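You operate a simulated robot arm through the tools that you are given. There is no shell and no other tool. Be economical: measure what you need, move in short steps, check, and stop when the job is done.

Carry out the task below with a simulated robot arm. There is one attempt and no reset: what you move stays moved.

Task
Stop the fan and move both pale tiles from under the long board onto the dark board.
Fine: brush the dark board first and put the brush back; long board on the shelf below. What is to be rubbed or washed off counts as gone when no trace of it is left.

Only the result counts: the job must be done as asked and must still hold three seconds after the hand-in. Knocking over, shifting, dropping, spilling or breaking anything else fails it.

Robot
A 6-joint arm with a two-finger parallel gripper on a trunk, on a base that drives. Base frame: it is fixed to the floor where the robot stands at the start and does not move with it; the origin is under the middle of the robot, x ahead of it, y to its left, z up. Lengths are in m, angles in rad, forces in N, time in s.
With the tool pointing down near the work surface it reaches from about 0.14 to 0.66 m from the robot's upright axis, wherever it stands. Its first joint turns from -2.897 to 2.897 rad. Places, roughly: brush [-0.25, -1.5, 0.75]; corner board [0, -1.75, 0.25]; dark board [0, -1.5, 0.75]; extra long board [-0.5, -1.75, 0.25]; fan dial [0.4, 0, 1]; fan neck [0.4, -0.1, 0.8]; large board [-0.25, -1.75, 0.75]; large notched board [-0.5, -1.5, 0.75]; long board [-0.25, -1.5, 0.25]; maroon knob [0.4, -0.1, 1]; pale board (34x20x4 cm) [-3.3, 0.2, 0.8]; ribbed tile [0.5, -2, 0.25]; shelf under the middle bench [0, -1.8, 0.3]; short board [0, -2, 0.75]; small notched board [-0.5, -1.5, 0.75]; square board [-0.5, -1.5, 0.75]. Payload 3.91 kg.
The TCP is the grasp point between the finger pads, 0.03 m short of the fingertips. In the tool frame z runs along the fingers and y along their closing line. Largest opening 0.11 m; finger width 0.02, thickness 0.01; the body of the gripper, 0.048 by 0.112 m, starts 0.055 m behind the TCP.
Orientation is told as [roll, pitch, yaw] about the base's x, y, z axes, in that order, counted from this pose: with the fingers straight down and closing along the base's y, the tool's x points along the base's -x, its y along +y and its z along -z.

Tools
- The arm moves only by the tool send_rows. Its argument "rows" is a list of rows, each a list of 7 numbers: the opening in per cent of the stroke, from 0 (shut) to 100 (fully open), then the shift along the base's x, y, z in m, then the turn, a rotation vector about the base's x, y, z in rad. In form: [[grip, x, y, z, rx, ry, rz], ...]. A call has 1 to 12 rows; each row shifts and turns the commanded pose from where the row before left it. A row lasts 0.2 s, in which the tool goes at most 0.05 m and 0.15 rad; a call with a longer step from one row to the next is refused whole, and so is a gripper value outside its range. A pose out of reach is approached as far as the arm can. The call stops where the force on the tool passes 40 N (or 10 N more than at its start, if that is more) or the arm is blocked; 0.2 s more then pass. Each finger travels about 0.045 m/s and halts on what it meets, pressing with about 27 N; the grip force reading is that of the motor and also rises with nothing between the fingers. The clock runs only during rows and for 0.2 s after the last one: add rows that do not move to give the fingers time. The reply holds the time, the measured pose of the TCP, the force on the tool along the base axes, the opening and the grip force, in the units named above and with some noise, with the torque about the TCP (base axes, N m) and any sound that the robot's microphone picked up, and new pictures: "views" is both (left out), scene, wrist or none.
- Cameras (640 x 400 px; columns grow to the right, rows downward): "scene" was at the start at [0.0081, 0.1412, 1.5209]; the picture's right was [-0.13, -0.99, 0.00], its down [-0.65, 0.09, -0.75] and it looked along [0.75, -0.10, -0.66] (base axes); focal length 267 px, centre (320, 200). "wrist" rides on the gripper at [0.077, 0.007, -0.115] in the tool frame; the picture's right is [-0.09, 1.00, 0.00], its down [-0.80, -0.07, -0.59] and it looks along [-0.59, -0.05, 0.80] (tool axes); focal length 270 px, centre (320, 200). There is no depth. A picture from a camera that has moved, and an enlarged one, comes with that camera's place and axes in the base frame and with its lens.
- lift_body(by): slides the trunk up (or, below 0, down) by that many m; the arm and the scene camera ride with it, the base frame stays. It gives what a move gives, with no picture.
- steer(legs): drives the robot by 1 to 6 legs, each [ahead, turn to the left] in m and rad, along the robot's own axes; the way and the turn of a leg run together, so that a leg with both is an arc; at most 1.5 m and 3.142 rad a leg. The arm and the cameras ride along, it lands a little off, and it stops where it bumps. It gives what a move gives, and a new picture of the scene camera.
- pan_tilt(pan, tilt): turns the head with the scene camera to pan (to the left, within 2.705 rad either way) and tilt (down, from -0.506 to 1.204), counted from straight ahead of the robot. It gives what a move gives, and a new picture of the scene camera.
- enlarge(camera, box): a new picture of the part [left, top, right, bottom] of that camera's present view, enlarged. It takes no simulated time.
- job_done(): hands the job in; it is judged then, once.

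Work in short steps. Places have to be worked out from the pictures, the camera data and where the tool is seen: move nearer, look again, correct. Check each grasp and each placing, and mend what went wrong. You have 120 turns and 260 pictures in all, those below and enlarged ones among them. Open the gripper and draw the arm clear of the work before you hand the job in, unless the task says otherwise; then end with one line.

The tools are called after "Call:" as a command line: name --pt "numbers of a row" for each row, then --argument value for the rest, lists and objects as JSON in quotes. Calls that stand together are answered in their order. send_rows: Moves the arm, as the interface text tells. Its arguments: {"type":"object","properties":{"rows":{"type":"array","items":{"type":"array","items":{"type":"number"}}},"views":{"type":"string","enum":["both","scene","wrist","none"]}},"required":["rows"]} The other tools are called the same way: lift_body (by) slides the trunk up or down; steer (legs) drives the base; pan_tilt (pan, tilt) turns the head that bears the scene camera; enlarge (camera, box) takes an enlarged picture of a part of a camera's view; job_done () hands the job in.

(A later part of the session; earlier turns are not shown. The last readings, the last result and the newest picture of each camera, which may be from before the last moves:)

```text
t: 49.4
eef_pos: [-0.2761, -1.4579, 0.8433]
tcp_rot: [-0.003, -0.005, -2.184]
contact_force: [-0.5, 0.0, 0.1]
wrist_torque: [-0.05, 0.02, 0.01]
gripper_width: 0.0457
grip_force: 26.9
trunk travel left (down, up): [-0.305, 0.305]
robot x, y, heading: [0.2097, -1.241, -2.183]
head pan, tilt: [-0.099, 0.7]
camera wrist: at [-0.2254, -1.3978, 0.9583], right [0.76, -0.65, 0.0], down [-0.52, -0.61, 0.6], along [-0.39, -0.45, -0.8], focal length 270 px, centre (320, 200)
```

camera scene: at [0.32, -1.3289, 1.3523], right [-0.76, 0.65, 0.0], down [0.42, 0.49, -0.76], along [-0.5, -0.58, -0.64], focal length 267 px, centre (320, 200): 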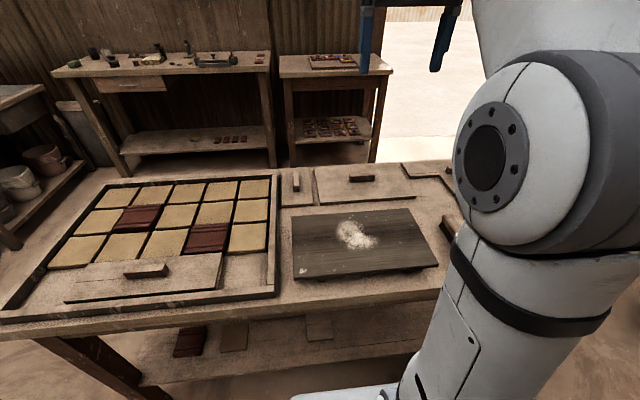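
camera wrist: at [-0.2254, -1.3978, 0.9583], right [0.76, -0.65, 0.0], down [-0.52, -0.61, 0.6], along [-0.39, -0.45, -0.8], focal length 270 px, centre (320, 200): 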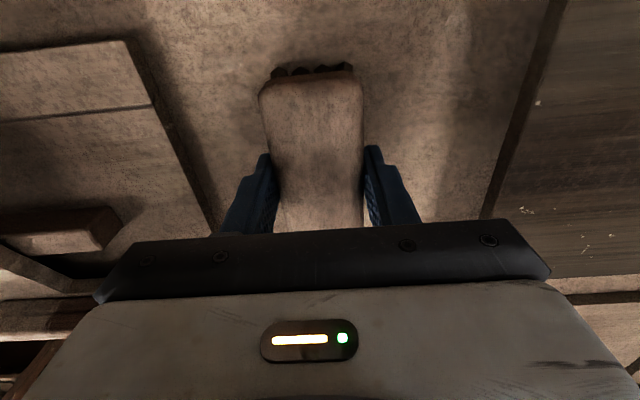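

Brush gripped. I lift it and carry it over the dark board centre ≈(-0.053,-1.61).

Call:
send_rows --pt "20 0 0 0.04 0 0 0" --pt "20 0 0 0.045 0 0 0" --pt "20 0 0 0.045 0 0 0" --pt "20 0.037 -0.0253 0 0 0 0" --pt "20 0.037 -0.0253 0 0 0 0" --pt "20 0.037 -0.0253 0 0 0 0" --pt "20 0.037 -0.0253 0 0 0 0" --pt "20 0.037 -0.0253 0 0 0 0" --pt "20 0.037 -0.0253 0 0 0 0" --pt "20 0 0 -0.03 0 0 0"

```text
t: 51.6
eef_pos: [-0.0545, -1.6066, 0.9433]
tcp_rot: [-0.003, -0.003, -2.185]
contact_force: [0.2, -0.5, -1.6]
wrist_torque: [0.0, 0.04, -0.03]
gripper_width: 0.0455
grip_force: 27.4
trunk travel left (down, up): [-0.305, 0.305]
robot x, y, heading: [0.2103, -1.24, -2.183]
head pan, tilt: [-0.099, 0.7]
camera scene: at [0.3203, -1.329, 1.3523], right [-0.76, 0.65, 0.0], down [0.42, 0.49, -0.77], along [-0.5, -0.58, -0.64], focal length 267 px, centre (320, 200)
camera wrist: at [-0.004, -1.5472, 1.0577], right [0.76, -0.65, 0.0], down [-0.52, -0.61, 0.6], along [-0.39, -0.45, -0.8], focal length 270 px, centre (320, 200)
```

scene: 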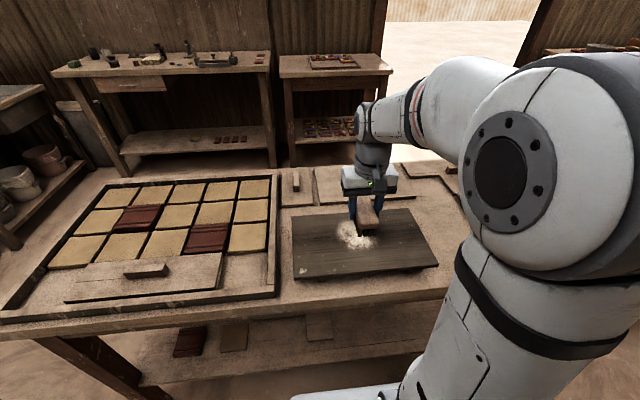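
wrist: 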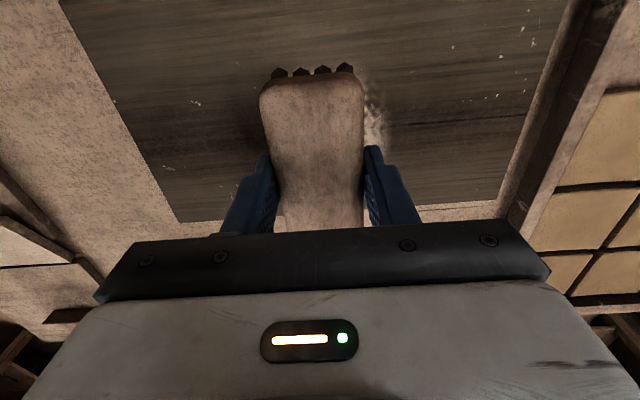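

I lower to just above expected contact (about 0.90) and then feel for it.

Call:
send_rows --pt "20 0 0 -0.025 0 0 0" --pt "20 0 0 -0.01 0 0 0" --views "scene"

Call:
enlarge --camera "scene" --box '[280, 150, 450, 290]'

```text
t: 52.2
eef_pos: [-0.0541, -1.6058, 0.9082]
tcp_rot: [-0.005, -0.004, -2.186]
contact_force: [0.2, -0.3, -1.0]
wrist_torque: [0.0, 0.02, 0.0]
gripper_width: 0.0457
grip_force: 27.3
trunk travel left (down, up): [-0.305, 0.305]
robot x, y, heading: [0.2108, -1.2369, -2.184]
head pan, tilt: [-0.099, 0.7]
camera scene: at [0.3199, -1.3292, 1.3523], right [-0.76, 0.65, 0.0], down [0.42, 0.49, -0.76], along [-0.5, -0.58, -0.64], focal length 267 px, centre (320, 200)
```

scene: 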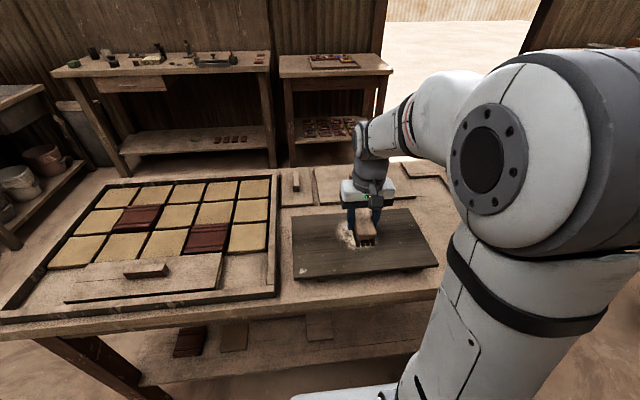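

```text
2.86 times, centred on (365, 220) of scene
camera zoom: at [0.3199, -1.3292, 1.3523], right [-0.76, 0.65, 0.0], down [0.42, 0.49, -0.76], along [-0.5, -0.58, -0.64], focal length 764 px, centre (191, 143)
```

zoom: 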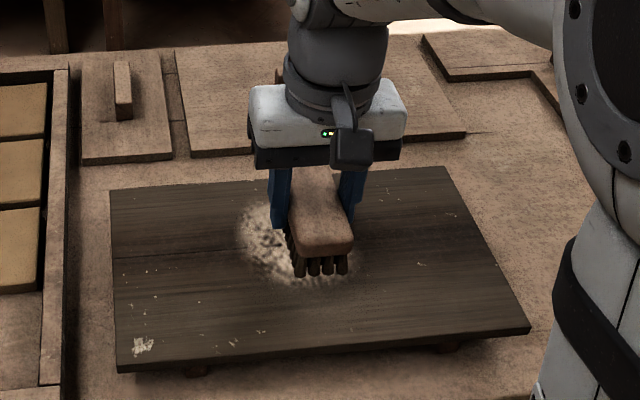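

Call:
send_rows --pt "20 0 0 -0.004 0 0 0" --views "none"

Call:
send_rows --pt "20 0 0 -0.003 0 0 0" --views "none"

Call:
send_rows --pt "20 0 0 -0.003 0 0 0" --views "none"

```text
t: 52.6
eef_pos: [-0.0548, -1.6069, 0.9043]
tcp_rot: [-0.004, -0.004, -2.186]
contact_force: [0.0, -0.4, -1.2]
wrist_torque: [0.01, 0.01, 0.01]
gripper_width: 0.0458
grip_force: 27.1
trunk travel left (down, up): [-0.305, 0.305]
robot x, y, heading: [0.211, -1.243, -2.184]
head pan, tilt: [-0.099, 0.7]
```

```text
t: 53.0
eef_pos: [-0.0551, -1.6052, 0.9024]
tcp_rot: [-0.003, -0.001, -2.184]
contact_force: [0.3, 1.0, -1.7]
wrist_torque: [-0.01, 0.04, -0.03]
gripper_width: 0.0455
grip_force: 27.1
trunk travel left (down, up): [-0.305, 0.305]
robot x, y, heading: [0.2093, -1.2384, -2.182]
head pan, tilt: [-0.099, 0.7]
```

```text
t: 53.4
eef_pos: [-0.0541, -1.6068, 0.8986]
tcp_rot: [-0.003, -0.002, -2.185]
contact_force: [-0.5, 0.6, -1.0]
wrist_torque: [-0.04, 0.01, 0.02]
gripper_width: 0.0457
grip_force: 27.0
trunk travel left (down, up): [-0.305, 0.305]
robot x, y, heading: [0.2083, -1.2412, -2.185]
head pan, tilt: [-0.099, 0.7]
```

Still no contact at 0.898; I continue in 3 mm steps.

Call:
send_rows --pt "20 0 0 -0.003 0 0 0" --views "none"

Call:
send_rows --pt "20 0 0 -0.003 0 0 0" --views "none"

Call:
send_rows --pt "20 0 0 -0.002 0 0 0" --views "scene"

Call:
enlarge --camera "scene" --box '[330, 180, 410, 260]'

```text
t: 53.8
eef_pos: [-0.0541, -1.608, 0.8949]
tcp_rot: [-0.003, -0.004, -2.184]
contact_force: [0.1, -0.1, -2.1]
wrist_torque: [0.0, 0.02, -0.02]
gripper_width: 0.0456
grip_force: 26.6
trunk travel left (down, up): [-0.305, 0.305]
robot x, y, heading: [0.2117, -1.2402, -2.179]
head pan, tilt: [-0.099, 0.7]
```

```text
t: 54.2
eef_pos: [-0.0547, -1.6071, 0.8945]
tcp_rot: [-0.003, -0.003, -2.186]
contact_force: [-0.4, 0.2, -1.2]
wrist_torque: [0.03, 0.0, 0.0]
gripper_width: 0.0457
grip_force: 27.2
trunk travel left (down, up): [-0.305, 0.305]
robot x, y, heading: [0.2116, -1.2409, -2.184]
head pan, tilt: [-0.099, 0.7]
```

```text
t: 54.6
eef_pos: [-0.0551, -1.6078, 0.8919]
tcp_rot: [-0.003, -0.004, -2.185]
contact_force: [0.4, 0.4, -1.6]
wrist_torque: [0.03, -0.02, 0.02]
gripper_width: 0.0457
grip_force: 26.9
trunk travel left (down, up): [-0.305, 0.305]
robot x, y, heading: [0.2147, -1.2393, -2.183]
head pan, tilt: [-0.099, 0.7]
camera scene: at [0.32, -1.329, 1.3523], right [-0.76, 0.65, 0.0], down [0.42, 0.49, -0.76], along [-0.5, -0.58, -0.64], focal length 267 px, centre (320, 200)
```

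scene: 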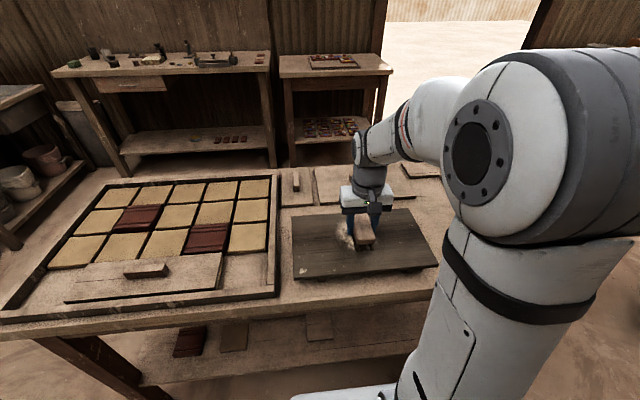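

```text
5.00 times, centred on (370, 220) of scene
camera zoom: at [0.32, -1.329, 1.3523], right [-0.76, 0.65, 0.0], down [0.42, 0.49, -0.76], along [-0.5, -0.58, -0.64], focal length 1336 px, centre (70, 100)
```

zoom: 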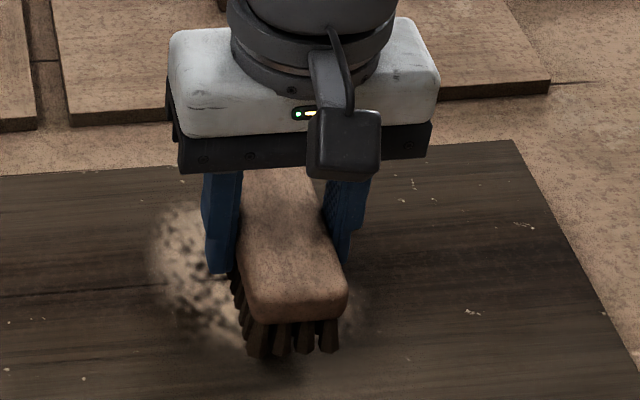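

Call:
send_rows --pt "20 0 0 -0.003 0 0 0" --views "none"

Call:
send_rows --pt "20 0 0 -0.003 0 0 0" --views "none"

Call:
send_rows --pt "20 0 0 -0.003 0 0 0" --views "none"

Call:
enlarge --camera "scene" --box '[330, 180, 410, 260]'

```text
t: 55.0
eef_pos: [-0.0559, -1.6068, 0.8894]
tcp_rot: [-0.004, -0.003, -2.184]
contact_force: [1.0, 0.2, -0.5]
wrist_torque: [0.01, 0.0, 0.04]
gripper_width: 0.0458
grip_force: 27.5
trunk travel left (down, up): [-0.305, 0.305]
robot x, y, heading: [0.2095, -1.2445, -2.186]
head pan, tilt: [-0.099, 0.7]
```

```text
t: 55.4
eef_pos: [-0.0543, -1.6069, 0.8853]
tcp_rot: [-0.003, -0.004, -2.185]
contact_force: [0.7, 0.3, -1.0]
wrist_torque: [0.02, 0.04, 0.03]
gripper_width: 0.0455
grip_force: 27.1
trunk travel left (down, up): [-0.305, 0.305]
robot x, y, heading: [0.2082, -1.241, -2.183]
head pan, tilt: [-0.099, 0.7]
```

```text
t: 55.8
eef_pos: [-0.0545, -1.607, 0.8827]
tcp_rot: [-0.004, -0.003, -2.184]
contact_force: [0.1, 0.0, -2.0]
wrist_torque: [0.0, 0.0, 0.0]
gripper_width: 0.0458
grip_force: 26.7
trunk travel left (down, up): [-0.305, 0.305]
robot x, y, heading: [0.2086, -1.2373, -2.183]
head pan, tilt: [-0.099, 0.7]
```

```text
5.00 times, centred on (370, 220) of scene
camera zoom: at [0.32, -1.329, 1.3523], right [-0.76, 0.65, 0.0], down [0.42, 0.49, -0.76], along [-0.5, -0.58, -0.64], focal length 1336 px, centre (70, 100)
```

zoom: 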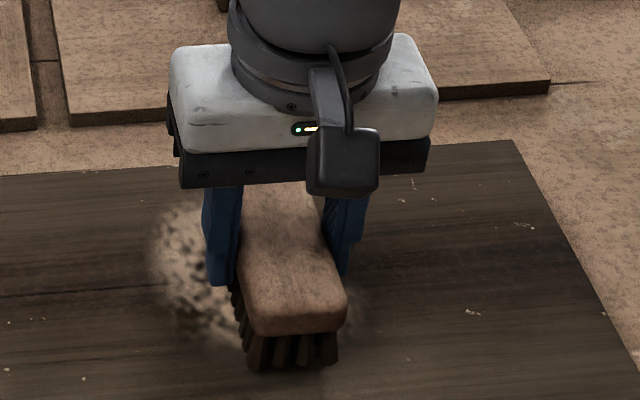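

Call:
send_rows --pt "20 0 0 -0.003 0 0 0" --views "none"

Call:
send_rows --pt "20 0 0 -0.003 0 0 0" --views "none"

Call:
send_rows --pt "20 0 0 -0.003 0 0 0" --views "none"

Call:
enlarge --camera "scene" --box '[330, 180, 410, 260]'

```text
t: 56.2
eef_pos: [-0.0543, -1.6061, 0.8788]
tcp_rot: [-0.003, 0.0, -2.185]
contact_force: [-0.4, 0.2, -1.6]
wrist_torque: [0.0, -0.04, 0.01]
gripper_width: 0.0456
grip_force: 27.0
trunk travel left (down, up): [-0.305, 0.305]
robot x, y, heading: [0.2132, -1.2382, -2.181]
head pan, tilt: [-0.099, 0.7]
```

```text
t: 56.6
eef_pos: [-0.0561, -1.6065, 0.8794]
tcp_rot: [-0.004, -0.006, -2.186]
contact_force: [-1.6, 0.2, 12.7]
wrist_torque: [0.44, -0.37, 0.07]
gripper_width: 0.0458
grip_force: 26.7
trunk travel left (down, up): [-0.305, 0.305]
robot x, y, heading: [0.2102, -1.2403, -2.183]
head pan, tilt: [-0.099, 0.7]
```

```text
t: 57.0
eef_pos: [-0.055, -1.6059, 0.8743]
tcp_rot: [-0.003, -0.008, -2.186]
contact_force: [-2.4, 0.7, 27.5]
wrist_torque: [-0.03, 0.02, 0.07]
gripper_width: 0.046
grip_force: 27.1
trunk travel left (down, up): [-0.305, 0.305]
robot x, y, heading: [0.21, -1.2372, -2.188]
head pan, tilt: [-0.099, 0.7]
```

```text
5.00 times, centred on (370, 220) of scene
camera zoom: at [0.3209, -1.3272, 1.3528], right [-0.76, 0.65, 0.0], down [0.42, 0.49, -0.77], along [-0.5, -0.58, -0.64], focal length 1336 px, centre (70, 100)
```

zoom: 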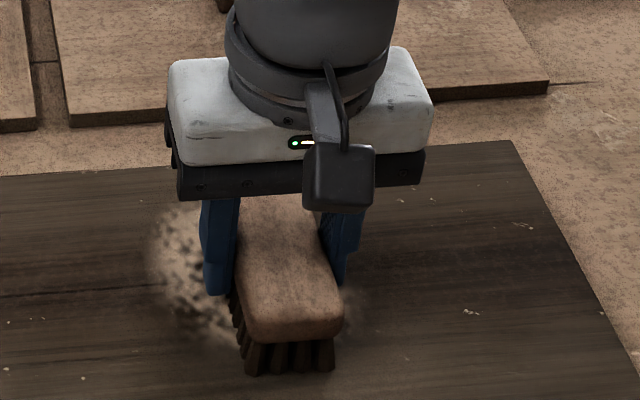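

Contact found at TCP z≈0.879. I ease to a light press (~8 N) and sweep the middle lane leftward first, checking the effect.

Call:
send_rows --pt "20 0 0 0.004 0 0 0" --pt "20 0.0279 -0.0195 0 0 0 0" --pt "20 0.0279 -0.0195 0 0 0 0" --pt "20 0.0279 -0.0195 0 0 0 0" --pt "20 0.0279 -0.0195 0 0 0 0" --views "scene"

Call:
enlarge --camera "scene" --box '[280, 150, 450, 290]'

```text
t: 58.2
eef_pos: [0.0584, -1.6839, 0.8777]
tcp_rot: [-0.003, -0.002, -2.186]
contact_force: [-0.3, 0.5, -0.9]
wrist_torque: [-0.01, 0.02, 0.0]
gripper_width: 0.0455
grip_force: 26.8
trunk travel left (down, up): [-0.305, 0.305]
robot x, y, heading: [0.208, -1.2373, -2.184]
head pan, tilt: [-0.099, 0.7]
camera scene: at [0.3199, -1.329, 1.3523], right [-0.76, 0.65, 0.0], down [0.42, 0.49, -0.76], along [-0.5, -0.58, -0.64], focal length 267 px, centre (320, 200)
```

scene: 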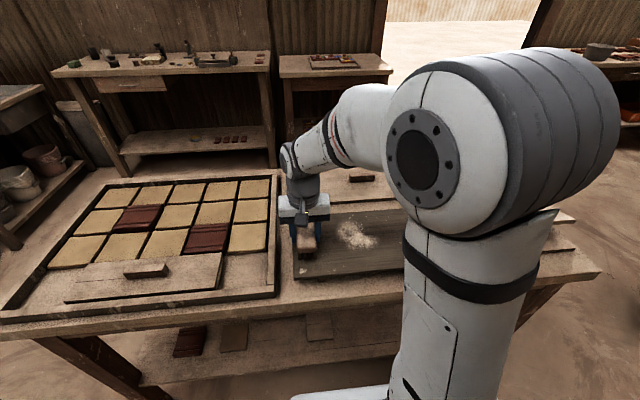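

```text
2.86 times, centred on (365, 220) of scene
camera zoom: at [0.3199, -1.329, 1.3523], right [-0.76, 0.65, 0.0], down [0.42, 0.49, -0.76], along [-0.5, -0.58, -0.64], focal length 764 px, centre (191, 143)
```

zoom: 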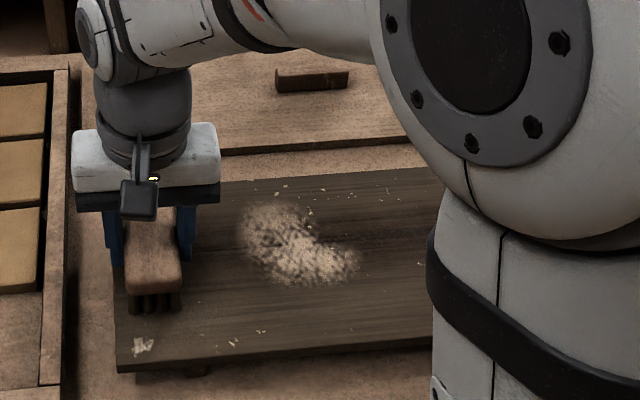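

No force there, so there was no contact. I lower by 3 mm and feel.

Call:
send_rows --pt "20 0 0 -0.003 0 0 0" --views "none"

Call:
send_rows --pt "20 0 0 -0.001 0 0 0" --pt "20 0.0205 -0.0143 0 0 0 0" --pt "20 0.0123 -0.0086 0 0 0 0" --views "none"

```text
t: 58.6
eef_pos: [0.059, -1.6845, 0.8757]
tcp_rot: [-0.002, -0.005, -2.185]
contact_force: [1.9, 0.5, 5.6]
wrist_torque: [-0.22, -0.02, 0.06]
gripper_width: 0.0456
grip_force: 26.9
trunk travel left (down, up): [-0.305, 0.305]
robot x, y, heading: [0.2114, -1.2411, -2.179]
head pan, tilt: [-0.099, 0.7]
```

```text
t: 59.4
eef_pos: [0.0893, -1.7066, 0.8735]
tcp_rot: [-0.003, -0.003, -2.185]
contact_force: [-3.7, 2.3, 11.5]
wrist_torque: [-0.13, 0.61, -0.08]
gripper_width: 0.0458
grip_force: 26.9
trunk travel left (down, up): [-0.305, 0.305]
robot x, y, heading: [0.2089, -1.2412, -2.188]
head pan, tilt: [-0.099, 0.7]
```

Now ~11 N press with ~4 N drag at the left end. Sweep the middle lane to the right end.

Call:
send_rows --pt "20 -0.0282 0.0197 0 0 0 0" --pt "20 -0.0282 0.0197 0 0 0 0" --pt "20 -0.0282 0.0197 0 0 0 0" --pt "20 -0.0282 0.0197 0 0 0 0" --pt "20 -0.0282 0.0197 0 0 0 0" --pt "20 -0.0282 0.0197 0 0 0 0" --pt "20 -0.0282 0.0197 0 0 0 0" --pt "20 -0.0282 0.0197 0 0 0 0" --pt "20 -0.0282 0.0197 0 0 0 0" --pt "20 -0.0282 0.0197 0 0 0 0" --views "scene"

Call:
enlarge --camera "scene" --box '[280, 150, 450, 290]'

```text
t: 61.6
eef_pos: [-0.1913, -1.5102, 0.8712]
tcp_rot: [-0.003, -0.001, -2.187]
contact_force: [3.0, -1.5, 13.3]
wrist_torque: [-0.5, -0.16, 0.06]
gripper_width: 0.0454
grip_force: 27.2
trunk travel left (down, up): [-0.305, 0.305]
robot x, y, heading: [0.2117, -1.2406, -2.186]
head pan, tilt: [-0.099, 0.7]
camera scene: at [0.3208, -1.3285, 1.352], right [-0.76, 0.65, 0.0], down [0.42, 0.49, -0.77], along [-0.5, -0.58, -0.64], focal length 267 px, centre (320, 200)
```

scene: 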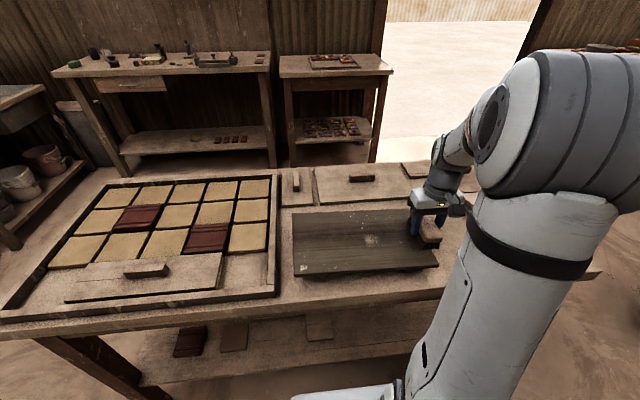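

```text
2.86 times, centred on (365, 220) of scene
camera zoom: at [0.3208, -1.3285, 1.352], right [-0.76, 0.65, 0.0], down [0.42, 0.49, -0.77], along [-0.5, -0.58, -0.64], focal length 764 px, centre (191, 143)
```

zoom: 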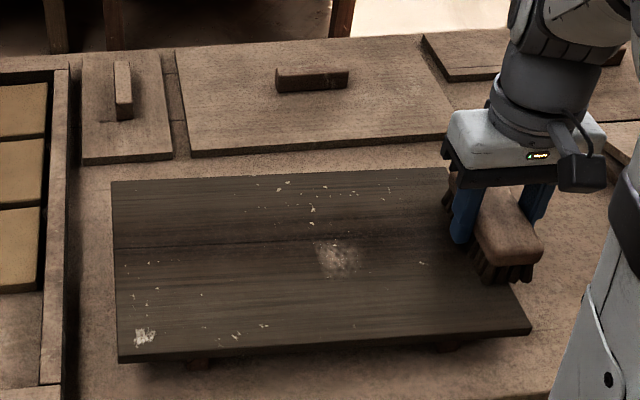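

The powder is nearly gone on this lane, but pressing on the overhanging right end seems to tip the board slightly. I ease off and check the board.

Call:
send_rows --pt "20 0 0 0.003 0 0 0" --pt "20 0 0 0.003 0 0 0" --pt "20 0 0 0.006 0 0 0" --views "none"

Call:
enlarge --camera "scene" --box '[280, 150, 450, 290]'

```text
t: 62.4
eef_pos: [-0.1925, -1.5111, 0.8831]
tcp_rot: [-0.005, -0.002, -2.184]
contact_force: [0.8, -0.2, -0.8]
wrist_torque: [0.0, -0.01, 0.01]
gripper_width: 0.0456
grip_force: 27.1
trunk travel left (down, up): [-0.305, 0.305]
robot x, y, heading: [0.209, -1.2404, -2.185]
head pan, tilt: [-0.099, 0.7]
```

```text
2.86 times, centred on (365, 220) of scene
camera zoom: at [0.3199, -1.329, 1.3522], right [-0.76, 0.65, 0.0], down [0.42, 0.49, -0.76], along [-0.5, -0.58, -0.64], focal length 764 px, centre (191, 143)
```

zoom: 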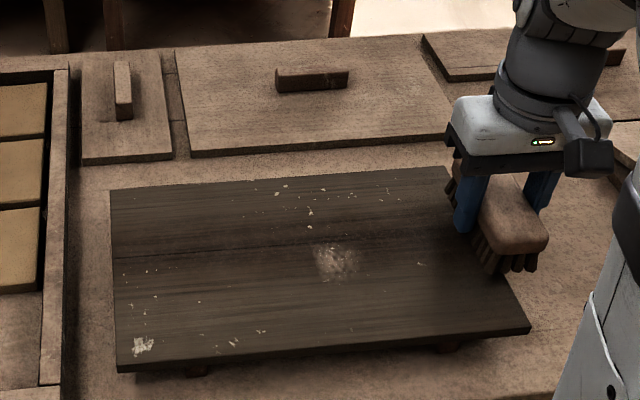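

The board settled back exactly where it was. Now the far lane, pressing only between u=±0.145 and sweeping leftward.

Call:
send_rows --pt "20 -0.007 -0.0318 0 0 0 0" --pt "20 -0.007 -0.0318 0 0 0 0" --pt "20 0 0 -0.009 0 0 0" --pt "20 0.0297 -0.0208 0 0 0 0" --pt "20 0.0297 -0.0208 0 0 0 0" --pt "20 0.0297 -0.0208 0 0 0 0" --pt "20 0.0297 -0.0208 0 0 0 0" --pt "20 0.0297 -0.0208 0 0 0 0" --pt "20 0.0297 -0.0208 0 0 0 0" --pt "20 0.0297 -0.0208 0 0 0 0" --pt "20 0.0297 -0.0208 0 0 0 0" --views "none"

Call:
enlarge --camera "scene" --box '[280, 150, 450, 290]'

```text
t: 64.8
eef_pos: [0.0303, -1.7404, 0.8736]
tcp_rot: [-0.003, -0.001, -2.185]
contact_force: [0.0, -0.1, -0.6]
wrist_torque: [0.02, -0.02, 0.01]
gripper_width: 0.0459
grip_force: 26.4
trunk travel left (down, up): [-0.305, 0.305]
robot x, y, heading: [0.214, -1.2368, -2.177]
head pan, tilt: [-0.099, 0.7]
```

```text
2.86 times, centred on (365, 220) of scene
camera zoom: at [0.3198, -1.3291, 1.3523], right [-0.76, 0.65, 0.0], down [0.42, 0.49, -0.76], along [-0.5, -0.58, -0.64], focal length 764 px, centre (191, 143)
```

zoom: 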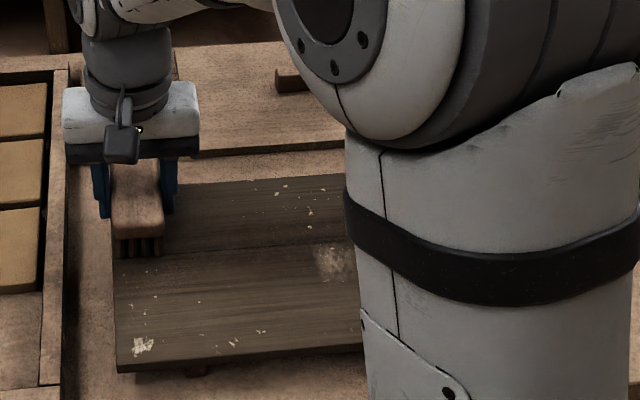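

No contact here; surface appears ~2–3 mm lower on this side. I step down for ~10 N and sweep back right.

Call:
send_rows --pt "20 0 0 -0.002 0 0 0" --views "none"

Call:
send_rows --pt "20 0 0 -0.002 0 0 0" --views "none"

```text
t: 65.2
eef_pos: [0.0304, -1.7407, 0.8725]
tcp_rot: [-0.001, -0.003, -2.185]
contact_force: [0.2, 0.0, 2.1]
wrist_torque: [0.11, -0.01, 0.01]
gripper_width: 0.0455
grip_force: 26.7
trunk travel left (down, up): [-0.305, 0.305]
robot x, y, heading: [0.2108, -1.2404, -2.185]
head pan, tilt: [-0.099, 0.7]
```

```text
t: 65.6
eef_pos: [0.0317, -1.7401, 0.8727]
tcp_rot: [-0.002, -0.006, -2.186]
contact_force: [2.1, 1.3, 13.4]
wrist_torque: [0.58, -0.17, 0.01]
gripper_width: 0.0458
grip_force: 26.6
trunk travel left (down, up): [-0.305, 0.305]
robot x, y, heading: [0.2114, -1.2443, -2.182]
head pan, tilt: [-0.099, 0.7]
```

13 N contact. I nudge left a little to cover the end, then sweep right to u≈-0.145.

Call:
send_rows --pt "20 0.0164 -0.0115 0 0 0 0" --pt "20 -0.0301 0.021 0 0 0 0" --pt "20 -0.0301 0.021 0 0 0 0" --pt "20 -0.0301 0.021 0 0 0 0" --pt "20 -0.0301 0.021 0 0 0 0" --pt "20 -0.0301 0.021 0 0 0 0" --pt "20 -0.0301 0.021 0 0 0 0" --pt "20 -0.0301 0.021 0 0 0 0" --pt "20 -0.0301 0.021 0 0 0 0" --views "none"

Call:
enlarge --camera "scene" --box '[280, 150, 450, 290]'

```text
t: 67.6
eef_pos: [-0.1915, -1.5829, 0.8736]
tcp_rot: [-0.003, -0.004, -2.185]
contact_force: [0.2, 0.0, -1.6]
wrist_torque: [-0.01, 0.02, 0.01]
gripper_width: 0.0456
grip_force: 26.5
trunk travel left (down, up): [-0.305, 0.305]
robot x, y, heading: [0.2108, -1.2404, -2.184]
head pan, tilt: [-0.099, 0.7]
```

```text
2.86 times, centred on (365, 220) of scene
camera zoom: at [0.32, -1.3291, 1.3523], right [-0.76, 0.65, 0.0], down [0.42, 0.49, -0.76], along [-0.5, -0.58, -0.64], focal length 764 px, centre (191, 143)
```

zoom: 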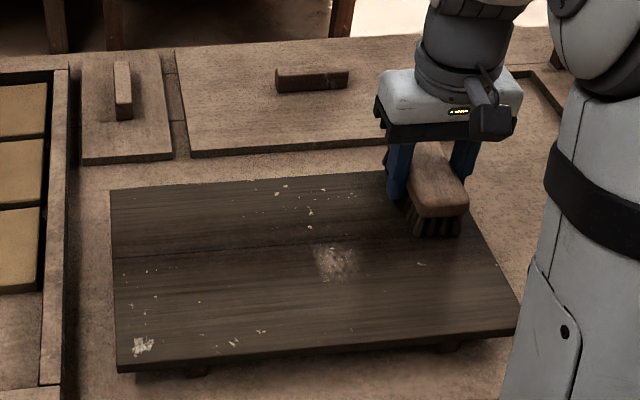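

No contact on this side (specks remain). The brush likely slid up a few mm in the grip during the first press. I feel down again here.

Call:
send_rows --pt "20 0 0 -0.002 0 0 0" --views "none"

Call:
send_rows --pt "20 0 0 -0.001 0 0 0" --views "none"

Call:
send_rows --pt "20 0 0 -0.001 0 0 0" --views "none"

```text
t: 68.0
eef_pos: [-0.1903, -1.5832, 0.872]
tcp_rot: [-0.003, -0.004, -2.185]
contact_force: [-0.4, 4.3, 10.1]
wrist_torque: [0.09, -0.19, 0.07]
gripper_width: 0.0453
grip_force: 26.6
trunk travel left (down, up): [-0.305, 0.305]
robot x, y, heading: [0.2078, -1.2369, -2.188]
head pan, tilt: [-0.099, 0.7]
```

```text
t: 68.4
eef_pos: [-0.1913, -1.5835, 0.8718]
tcp_rot: [-0.002, -0.006, -2.185]
contact_force: [2.2, 4.9, 23.8]
wrist_torque: [0.23, -0.28, 0.03]
gripper_width: 0.0457
grip_force: 26.9
trunk travel left (down, up): [-0.305, 0.305]
robot x, y, heading: [0.2104, -1.2397, -2.181]
head pan, tilt: [-0.099, 0.7]
```

```text
t: 68.8
eef_pos: [-0.1918, -1.5849, 0.8706]
tcp_rot: [-0.004, -0.007, -2.185]
contact_force: [1.6, 2.5, 27.8]
wrist_torque: [-0.06, -0.12, -0.01]
gripper_width: 0.0459
grip_force: 27.3
trunk travel left (down, up): [-0.305, 0.305]
robot x, y, heading: [0.2095, -1.2425, -2.187]
head pan, tilt: [-0.099, 0.7]
```

Good contact (28 N); I relax 1 mm and sweep left along the far lane.

Call:
send_rows --pt "20 0 0 0.001 0 0 0" --pt "20 0.0297 -0.0208 0 0 0 0" --pt "20 0.0297 -0.0208 0 0 0 0" --pt "20 0.0297 -0.0208 0 0 0 0" --pt "20 0.0297 -0.0208 0 0 0 0" --views "none"

Call:
enlarge --camera "scene" --box '[280, 150, 450, 290]'

```text
t: 70.0
eef_pos: [-0.0724, -1.6667, 0.868]
tcp_rot: [-0.001, -0.006, -2.186]
contact_force: [-4.6, 1.8, 26.6]
wrist_torque: [-0.06, 0.13, 0.11]
gripper_width: 0.0455
grip_force: 27.1
trunk travel left (down, up): [-0.305, 0.305]
robot x, y, heading: [0.2098, -1.2444, -2.184]
head pan, tilt: [-0.099, 0.7]
```

```text
2.86 times, centred on (365, 220) of scene
camera zoom: at [0.3203, -1.3268, 1.3525], right [-0.76, 0.65, 0.0], down [0.42, 0.49, -0.77], along [-0.5, -0.58, -0.64], focal length 764 px, centre (191, 143)
```

zoom: 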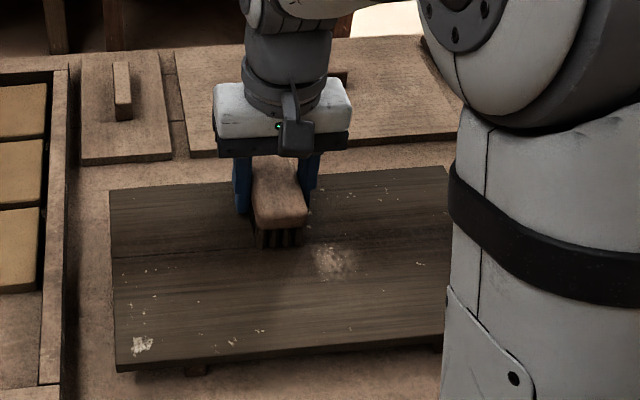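

Some far-lane specks to the right remain; I zoom to see the cleaned track.

Call:
enlarge --camera "scene" --box '[340, 200, 420, 250]'

Call:
send_rows --pt "20 0.0297 -0.0208 0 0 0 0" --pt "20 0.0297 -0.0208 0 0 0 0" --pt "20 0.0297 -0.0208 0 0 0 0" --pt "20 0 0 0.02 0 0 0" --pt "20 0 0 0.03 0 0 0"

Call:
enlarge --camera "scene" --box '[280, 180, 380, 260]'

```text
8.00 times, centred on (380, 225) of scene
camera zoom: at [0.3203, -1.3268, 1.3525], right [-0.76, 0.65, 0.0], down [0.42, 0.49, -0.77], along [-0.5, -0.58, -0.64], focal length 2138 px, centre (-160, 0)
```

zoom: 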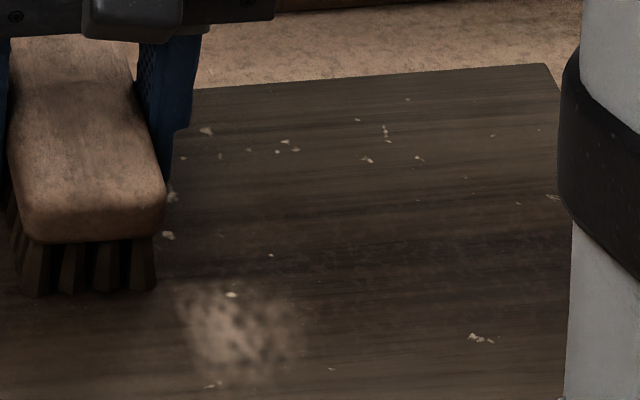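

```text
t: 71.2
eef_pos: [0.0159, -1.7286, 0.9181]
tcp_rot: [-0.003, 0.0, -2.186]
contact_force: [-0.7, 0.7, -1.0]
wrist_torque: [-0.05, -0.01, 0.01]
gripper_width: 0.0456
grip_force: 26.7
trunk travel left (down, up): [-0.305, 0.305]
robot x, y, heading: [0.2101, -1.2432, -2.182]
head pan, tilt: [-0.099, 0.7]
camera scene: at [0.3199, -1.329, 1.3521], right [-0.76, 0.65, 0.0], down [0.42, 0.49, -0.76], along [-0.5, -0.58, -0.64], focal length 267 px, centre (320, 200)
camera wrist: at [0.066, -1.6705, 1.0327], right [0.76, -0.65, 0.0], down [-0.52, -0.61, 0.6], along [-0.39, -0.45, -0.8], focal length 270 px, centre (320, 200)
```

scene: 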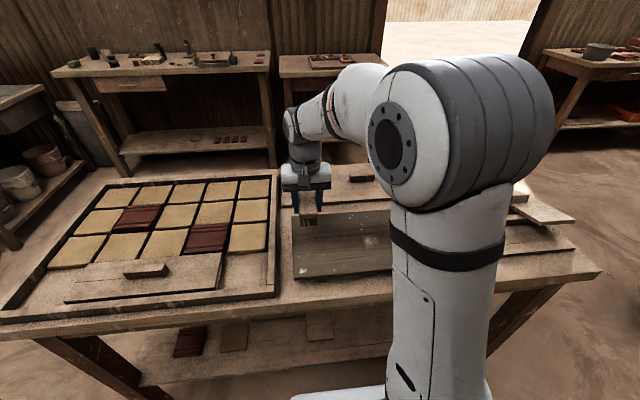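
wrist: 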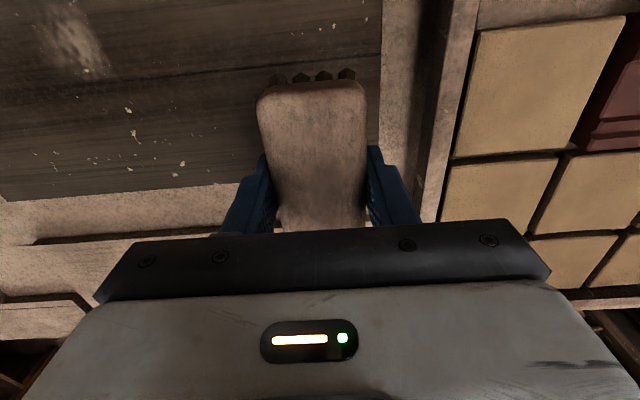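

```text
5.00 times, centred on (330, 220) of scene
camera zoom: at [0.3199, -1.329, 1.3521], right [-0.76, 0.65, 0.0], down [0.42, 0.49, -0.76], along [-0.5, -0.58, -0.64], focal length 1336 px, centre (270, 100)
```

zoom: 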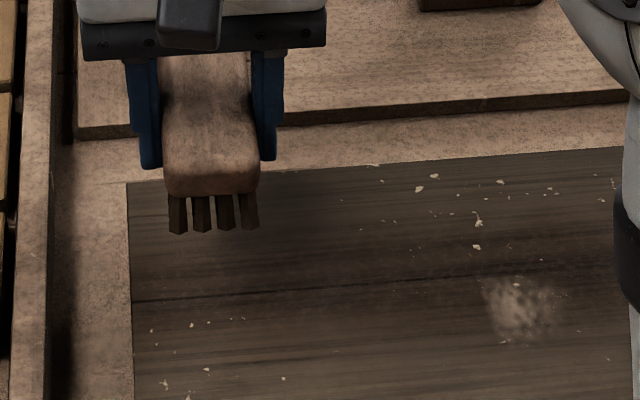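

The scattered specks seem unaffected by firm passes (likely wood texture), but the faint central patch remains. I return to the centre, and sweep that patch again.

Call:
send_rows --pt "20 0.005 0.0376 0 0 0 0" --pt "20 0.005 0.0376 0 0 0 0" --pt "20 0 0 -0.04 0 0 0" --pt "20 0 0 -0.008 0 0 0" --views "none"

Call:
send_rows --pt "20 0 0 -0.002 0 0 0" --views "none"

Call:
send_rows --pt "20 0 0 -0.001 0 0 0" --views "none"

```text
t: 72.2
eef_pos: [0.0268, -1.6521, 0.8696]
tcp_rot: [-0.003, -0.005, -2.186]
contact_force: [-0.5, 0.6, -1.9]
wrist_torque: [0.04, 0.0, 0.01]
gripper_width: 0.0457
grip_force: 27.0
trunk travel left (down, up): [-0.305, 0.305]
robot x, y, heading: [0.2083, -1.2417, -2.18]
head pan, tilt: [-0.099, 0.7]
```

```text
t: 72.6
eef_pos: [0.0263, -1.6537, 0.8695]
tcp_rot: [-0.002, -0.003, -2.187]
contact_force: [1.3, -0.2, 1.5]
wrist_torque: [-0.13, 0.0, 0.04]
gripper_width: 0.0457
grip_force: 27.2
trunk travel left (down, up): [-0.305, 0.305]
robot x, y, heading: [0.2096, -1.2398, -2.181]
head pan, tilt: [-0.099, 0.7]
```

```text
t: 73.0
eef_pos: [0.0254, -1.6544, 0.8689]
tcp_rot: [-0.001, -0.003, -2.186]
contact_force: [1.5, 0.8, 5.8]
wrist_torque: [-0.08, -0.18, 0.03]
gripper_width: 0.0457
grip_force: 27.3
trunk travel left (down, up): [-0.305, 0.305]
robot x, y, heading: [0.2058, -1.2397, -2.187]
head pan, tilt: [-0.099, 0.7]
```

Contact at ~0.8695. One more millimetre, then sweep right across the patch and back.

Call:
send_rows --pt "20 0 0 -0.0015 0 0 0" --pt "20 -0.027 0.0189 0 0 0 0" --pt "20 -0.027 0.0189 0 0 0 0" --pt "20 -0.027 0.0189 0 0 0 0" --pt "20 -0.027 0.0189 0 0 0 0" --pt "20 -0.027 0.0189 0 0 0 0" --pt "20 -0.027 0.0189 0 0 0 0" --views "none"

Call:
enlarge --camera "scene" --box '[280, 150, 450, 290]'

```text
t: 74.6
eef_pos: [-0.1374, -1.5419, 0.8652]
tcp_rot: [-0.004, -0.004, -2.185]
contact_force: [4.2, -2.5, 25.0]
wrist_torque: [-0.15, -0.2, -0.13]
gripper_width: 0.0459
grip_force: 27.1
trunk travel left (down, up): [-0.305, 0.305]
robot x, y, heading: [0.207, -1.2427, -2.182]
head pan, tilt: [-0.099, 0.7]
```

```text
2.86 times, centred on (365, 220) of scene
camera zoom: at [0.3221, -1.3283, 1.3522], right [-0.76, 0.65, 0.0], down [0.42, 0.49, -0.77], along [-0.5, -0.58, -0.64], focal length 764 px, centre (191, 143)
```

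zoom: 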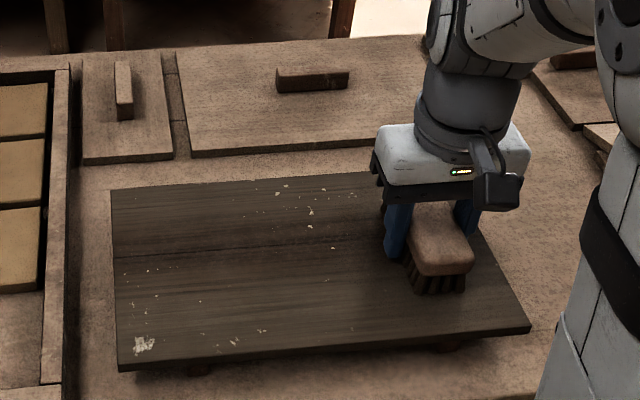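

The patch is gone. I lift and inspect the board closely for remaining powder.

Call:
send_rows --pt "20 0 0 0.02 0 0 0" --pt "20 0 0 0.04 0 0 0" --pt "20 -0.03 0.02 0.04 0 0 0" --pt "20 -0.03 0.02 0.02 0 0 0" --pt "20 -0.03 0.01 0 0 0 0" --views "none"

Call:
enlarge --camera "scene" --box '[285, 200, 365, 285]'

Call:
enlarge --camera "scene" --box '[355, 200, 445, 285]'

```text
refused: row 3 steps farther than a row can; nothing moved
```

```text
4.71 times, centred on (325, 242) of scene
camera zoom: at [0.3221, -1.3283, 1.3522], right [-0.76, 0.65, 0.0], down [0.42, 0.49, -0.77], along [-0.5, -0.58, -0.64], focal length 1258 px, centre (296, 0)
```

zoom: 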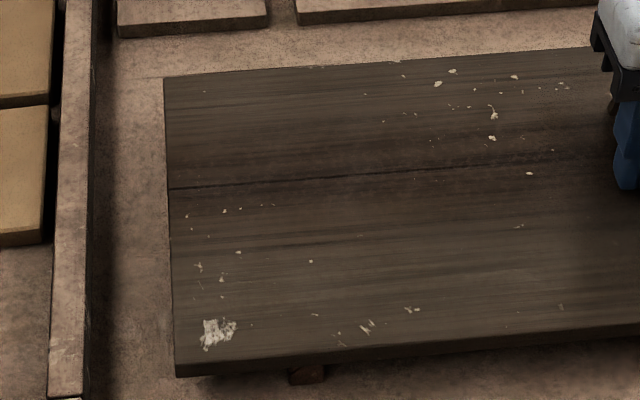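

```text
4.71 times, centred on (400, 242) of scene
camera zoom: at [0.3221, -1.3283, 1.3522], right [-0.76, 0.65, 0.0], down [0.42, 0.49, -0.77], along [-0.5, -0.58, -0.64], focal length 1258 px, centre (-56, 0)
```

zoom: 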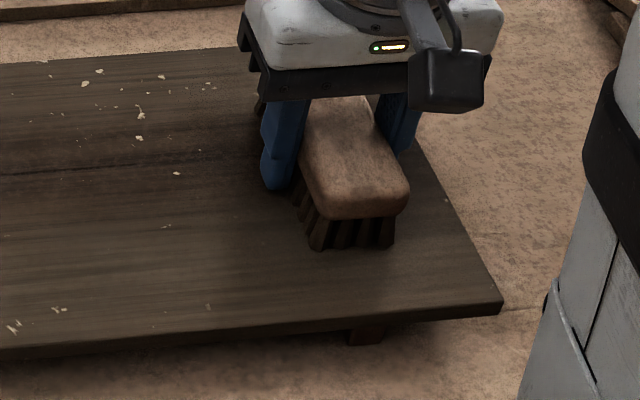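

Only paint chips in the wood texture remain (they lie in firmly swept lanes too). I lift and carry the brush back above its original spot.

Call:
send_rows --pt "20 0 0 0.02 0 0 0" --pt "20 0 0 0.04 0 0 0" --pt "20 -0.0347 0.021 0.01 0 0 0" --pt "20 -0.0347 0.021 0 0 0 0" --pt "20 -0.0347 0.021 0 0 0 0" --pt "20 -0.0347 0.021 0 0 0 0" --pt "20 0 0 -0.04 0 0 0" --pt "20 0 0 -0.035 0 0 0"

Call:
enlarge --camera "scene" --box '[280, 150, 450, 290]'

```text
t: 76.4
eef_pos: [-0.2739, -1.4584, 0.8614]
tcp_rot: [-0.004, -0.003, -2.185]
contact_force: [0.2, 0.4, -1.8]
wrist_torque: [0.0, 0.02, 0.03]
gripper_width: 0.0458
grip_force: 27.4
trunk travel left (down, up): [-0.305, 0.305]
robot x, y, heading: [0.2083, -1.2421, -2.181]
head pan, tilt: [-0.099, 0.7]
camera scene: at [0.3199, -1.329, 1.3523], right [-0.76, 0.65, 0.0], down [0.42, 0.49, -0.76], along [-0.5, -0.58, -0.64], focal length 267 px, centre (320, 200)
camera wrist: at [-0.2237, -1.3993, 0.9767], right [0.76, -0.65, 0.0], down [-0.52, -0.61, 0.6], along [-0.39, -0.45, -0.8], focal length 270 px, centre (320, 200)
```

scene: 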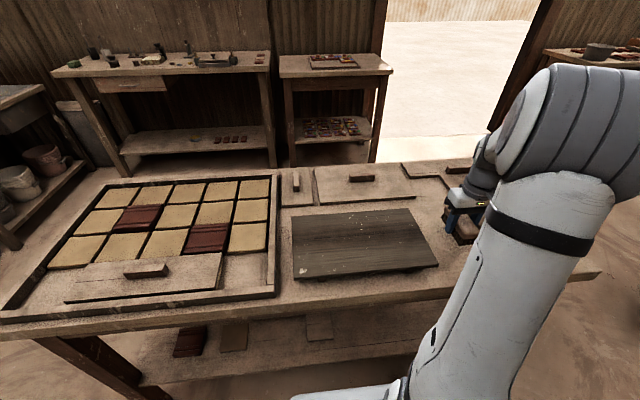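
wrist: 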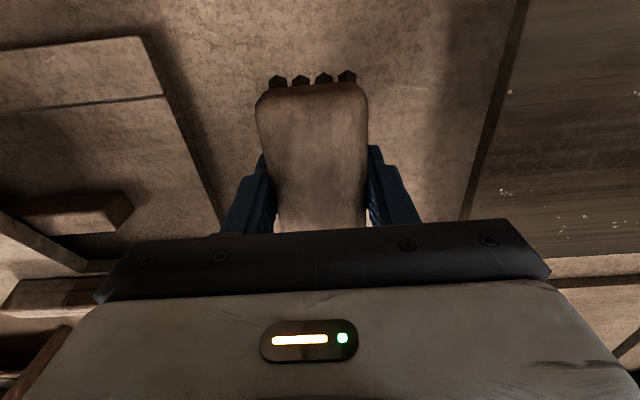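

```text
2.86 times, centred on (365, 220) of scene
camera zoom: at [0.3199, -1.329, 1.3523], right [-0.76, 0.65, 0.0], down [0.42, 0.49, -0.76], along [-0.5, -0.58, -0.64], focal length 764 px, centre (191, 143)
```

zoom: 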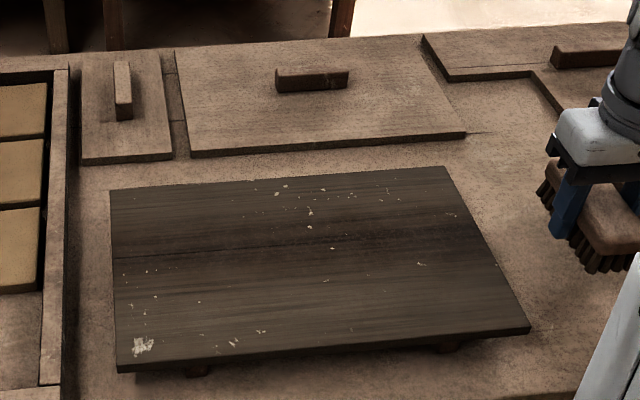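

Board is clean and in place. I lower the brush toward the bench by feel.

Call:
send_rows --pt "20 -0.002 0.0005 -0.015 0 0 0" --pt "20 0 0 -0.006 0 0 0" --views "none"

Call:
send_rows --pt "20 0 0 -0.003 0 0 0" --views "none"

Call:
send_rows --pt "20 0 0 -0.003 0 0 0" --views "none"

```text
t: 77.0
eef_pos: [-0.2782, -1.4571, 0.8424]
tcp_rot: [-0.004, -0.002, -2.185]
contact_force: [0.3, 0.1, -1.5]
wrist_torque: [0.04, 0.0, -0.01]
gripper_width: 0.0456
grip_force: 26.4
trunk travel left (down, up): [-0.305, 0.305]
robot x, y, heading: [0.2096, -1.2408, -2.185]
head pan, tilt: [-0.099, 0.7]
```

```text
t: 77.4
eef_pos: [-0.2776, -1.4566, 0.8384]
tcp_rot: [-0.001, -0.003, -2.187]
contact_force: [0.6, -0.5, -1.3]
wrist_torque: [-0.01, -0.01, -0.02]
gripper_width: 0.0456
grip_force: 27.3
trunk travel left (down, up): [-0.305, 0.305]
robot x, y, heading: [0.2113, -1.2369, -2.185]
head pan, tilt: [-0.099, 0.7]
```

```text
t: 77.8
eef_pos: [-0.278, -1.4577, 0.8338]
tcp_rot: [-0.003, -0.001, -2.184]
contact_force: [-0.1, -0.1, -0.5]
wrist_torque: [0.01, 0.02, -0.01]
gripper_width: 0.0454
grip_force: 26.8
trunk travel left (down, up): [-0.305, 0.305]
robot x, y, heading: [0.2092, -1.2421, -2.189]
head pan, tilt: [-0.099, 0.7]
```

Call:
send_rows --pt "20 0.001 0 -0.002 0 0 0" --views "none"

Call:
send_rows --pt "20 0 0 -0.002 0 0 0" --views "none"

Call:
send_rows --pt "20 0 0 -0.002 0 0 0" --views "none"

```text
t: 78.2
eef_pos: [-0.277, -1.4566, 0.832]
tcp_rot: [-0.003, -0.005, -2.184]
contact_force: [0.9, 0.2, -1.0]
wrist_torque: [-0.04, -0.02, 0.01]
gripper_width: 0.0455
grip_force: 27.1
trunk travel left (down, up): [-0.305, 0.305]
robot x, y, heading: [0.2078, -1.2409, -2.183]
head pan, tilt: [-0.099, 0.7]
```

```text
t: 78.6
eef_pos: [-0.2764, -1.4562, 0.8317]
tcp_rot: [-0.004, -0.004, -2.184]
contact_force: [-0.3, -2.0, 10.5]
wrist_torque: [0.3, -0.32, 0.0]
gripper_width: 0.0457
grip_force: 26.6
trunk travel left (down, up): [-0.305, 0.305]
robot x, y, heading: [0.2074, -1.2425, -2.184]
head pan, tilt: [-0.099, 0.7]
```

```text
t: 79.0
eef_pos: [-0.2775, -1.4557, 0.8312]
tcp_rot: [-0.006, -0.009, -2.184]
contact_force: [-2.0, -1.7, 26.5]
wrist_torque: [-0.02, -0.13, -0.04]
gripper_width: 0.0459
grip_force: 26.9
trunk travel left (down, up): [-0.305, 0.305]
robot x, y, heading: [0.2126, -1.2422, -2.183]
head pan, tilt: [-0.099, 0.7]
```

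Brush is on the bench. I open and lift away, then go up for an overview.

Call:
send_rows --pt "20 0 0 0.002 0 0 0" --pt "80 0 0 0 0 0 0" --pt "80 0 0 0 0 0 0" --pt "80 0 0 0 0 0 0" --pt "80 0 0 0.03 0 0 0" --pt "80 0 0 0.045 0 0 0" --pt "80 0 0 0.045 0 0 0" --pt "80 0 0 0.045 0 0 0"

```text
t: 80.8
eef_pos: [-0.2817, -1.4567, 0.9955]
tcp_rot: [-0.002, -0.001, -2.185]
contact_force: [-0.2, 0.6, -0.6]
wrist_torque: [-0.01, -0.02, -0.02]
gripper_width: 0.0882
grip_force: 0.2
trunk travel left (down, up): [-0.305, 0.305]
robot x, y, heading: [0.211, -1.2424, -2.184]
head pan, tilt: [-0.099, 0.7]
camera scene: at [0.32, -1.3289, 1.3522], right [-0.76, 0.65, 0.0], down [0.42, 0.49, -0.76], along [-0.5, -0.58, -0.64], focal length 267 px, centre (320, 200)
camera wrist: at [-0.2306, -1.399, 1.1111], right [0.76, -0.65, 0.0], down [-0.52, -0.61, 0.6], along [-0.39, -0.45, -0.8], focal length 270 px, centre (320, 200)
```

scene: 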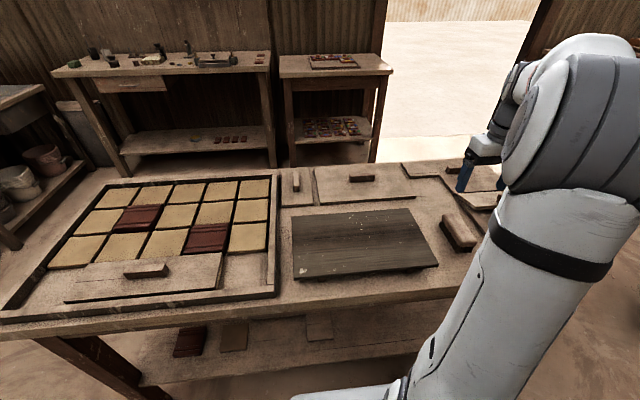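
wrist: 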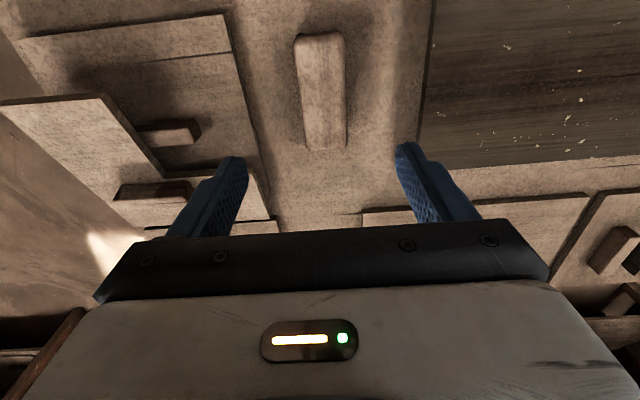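

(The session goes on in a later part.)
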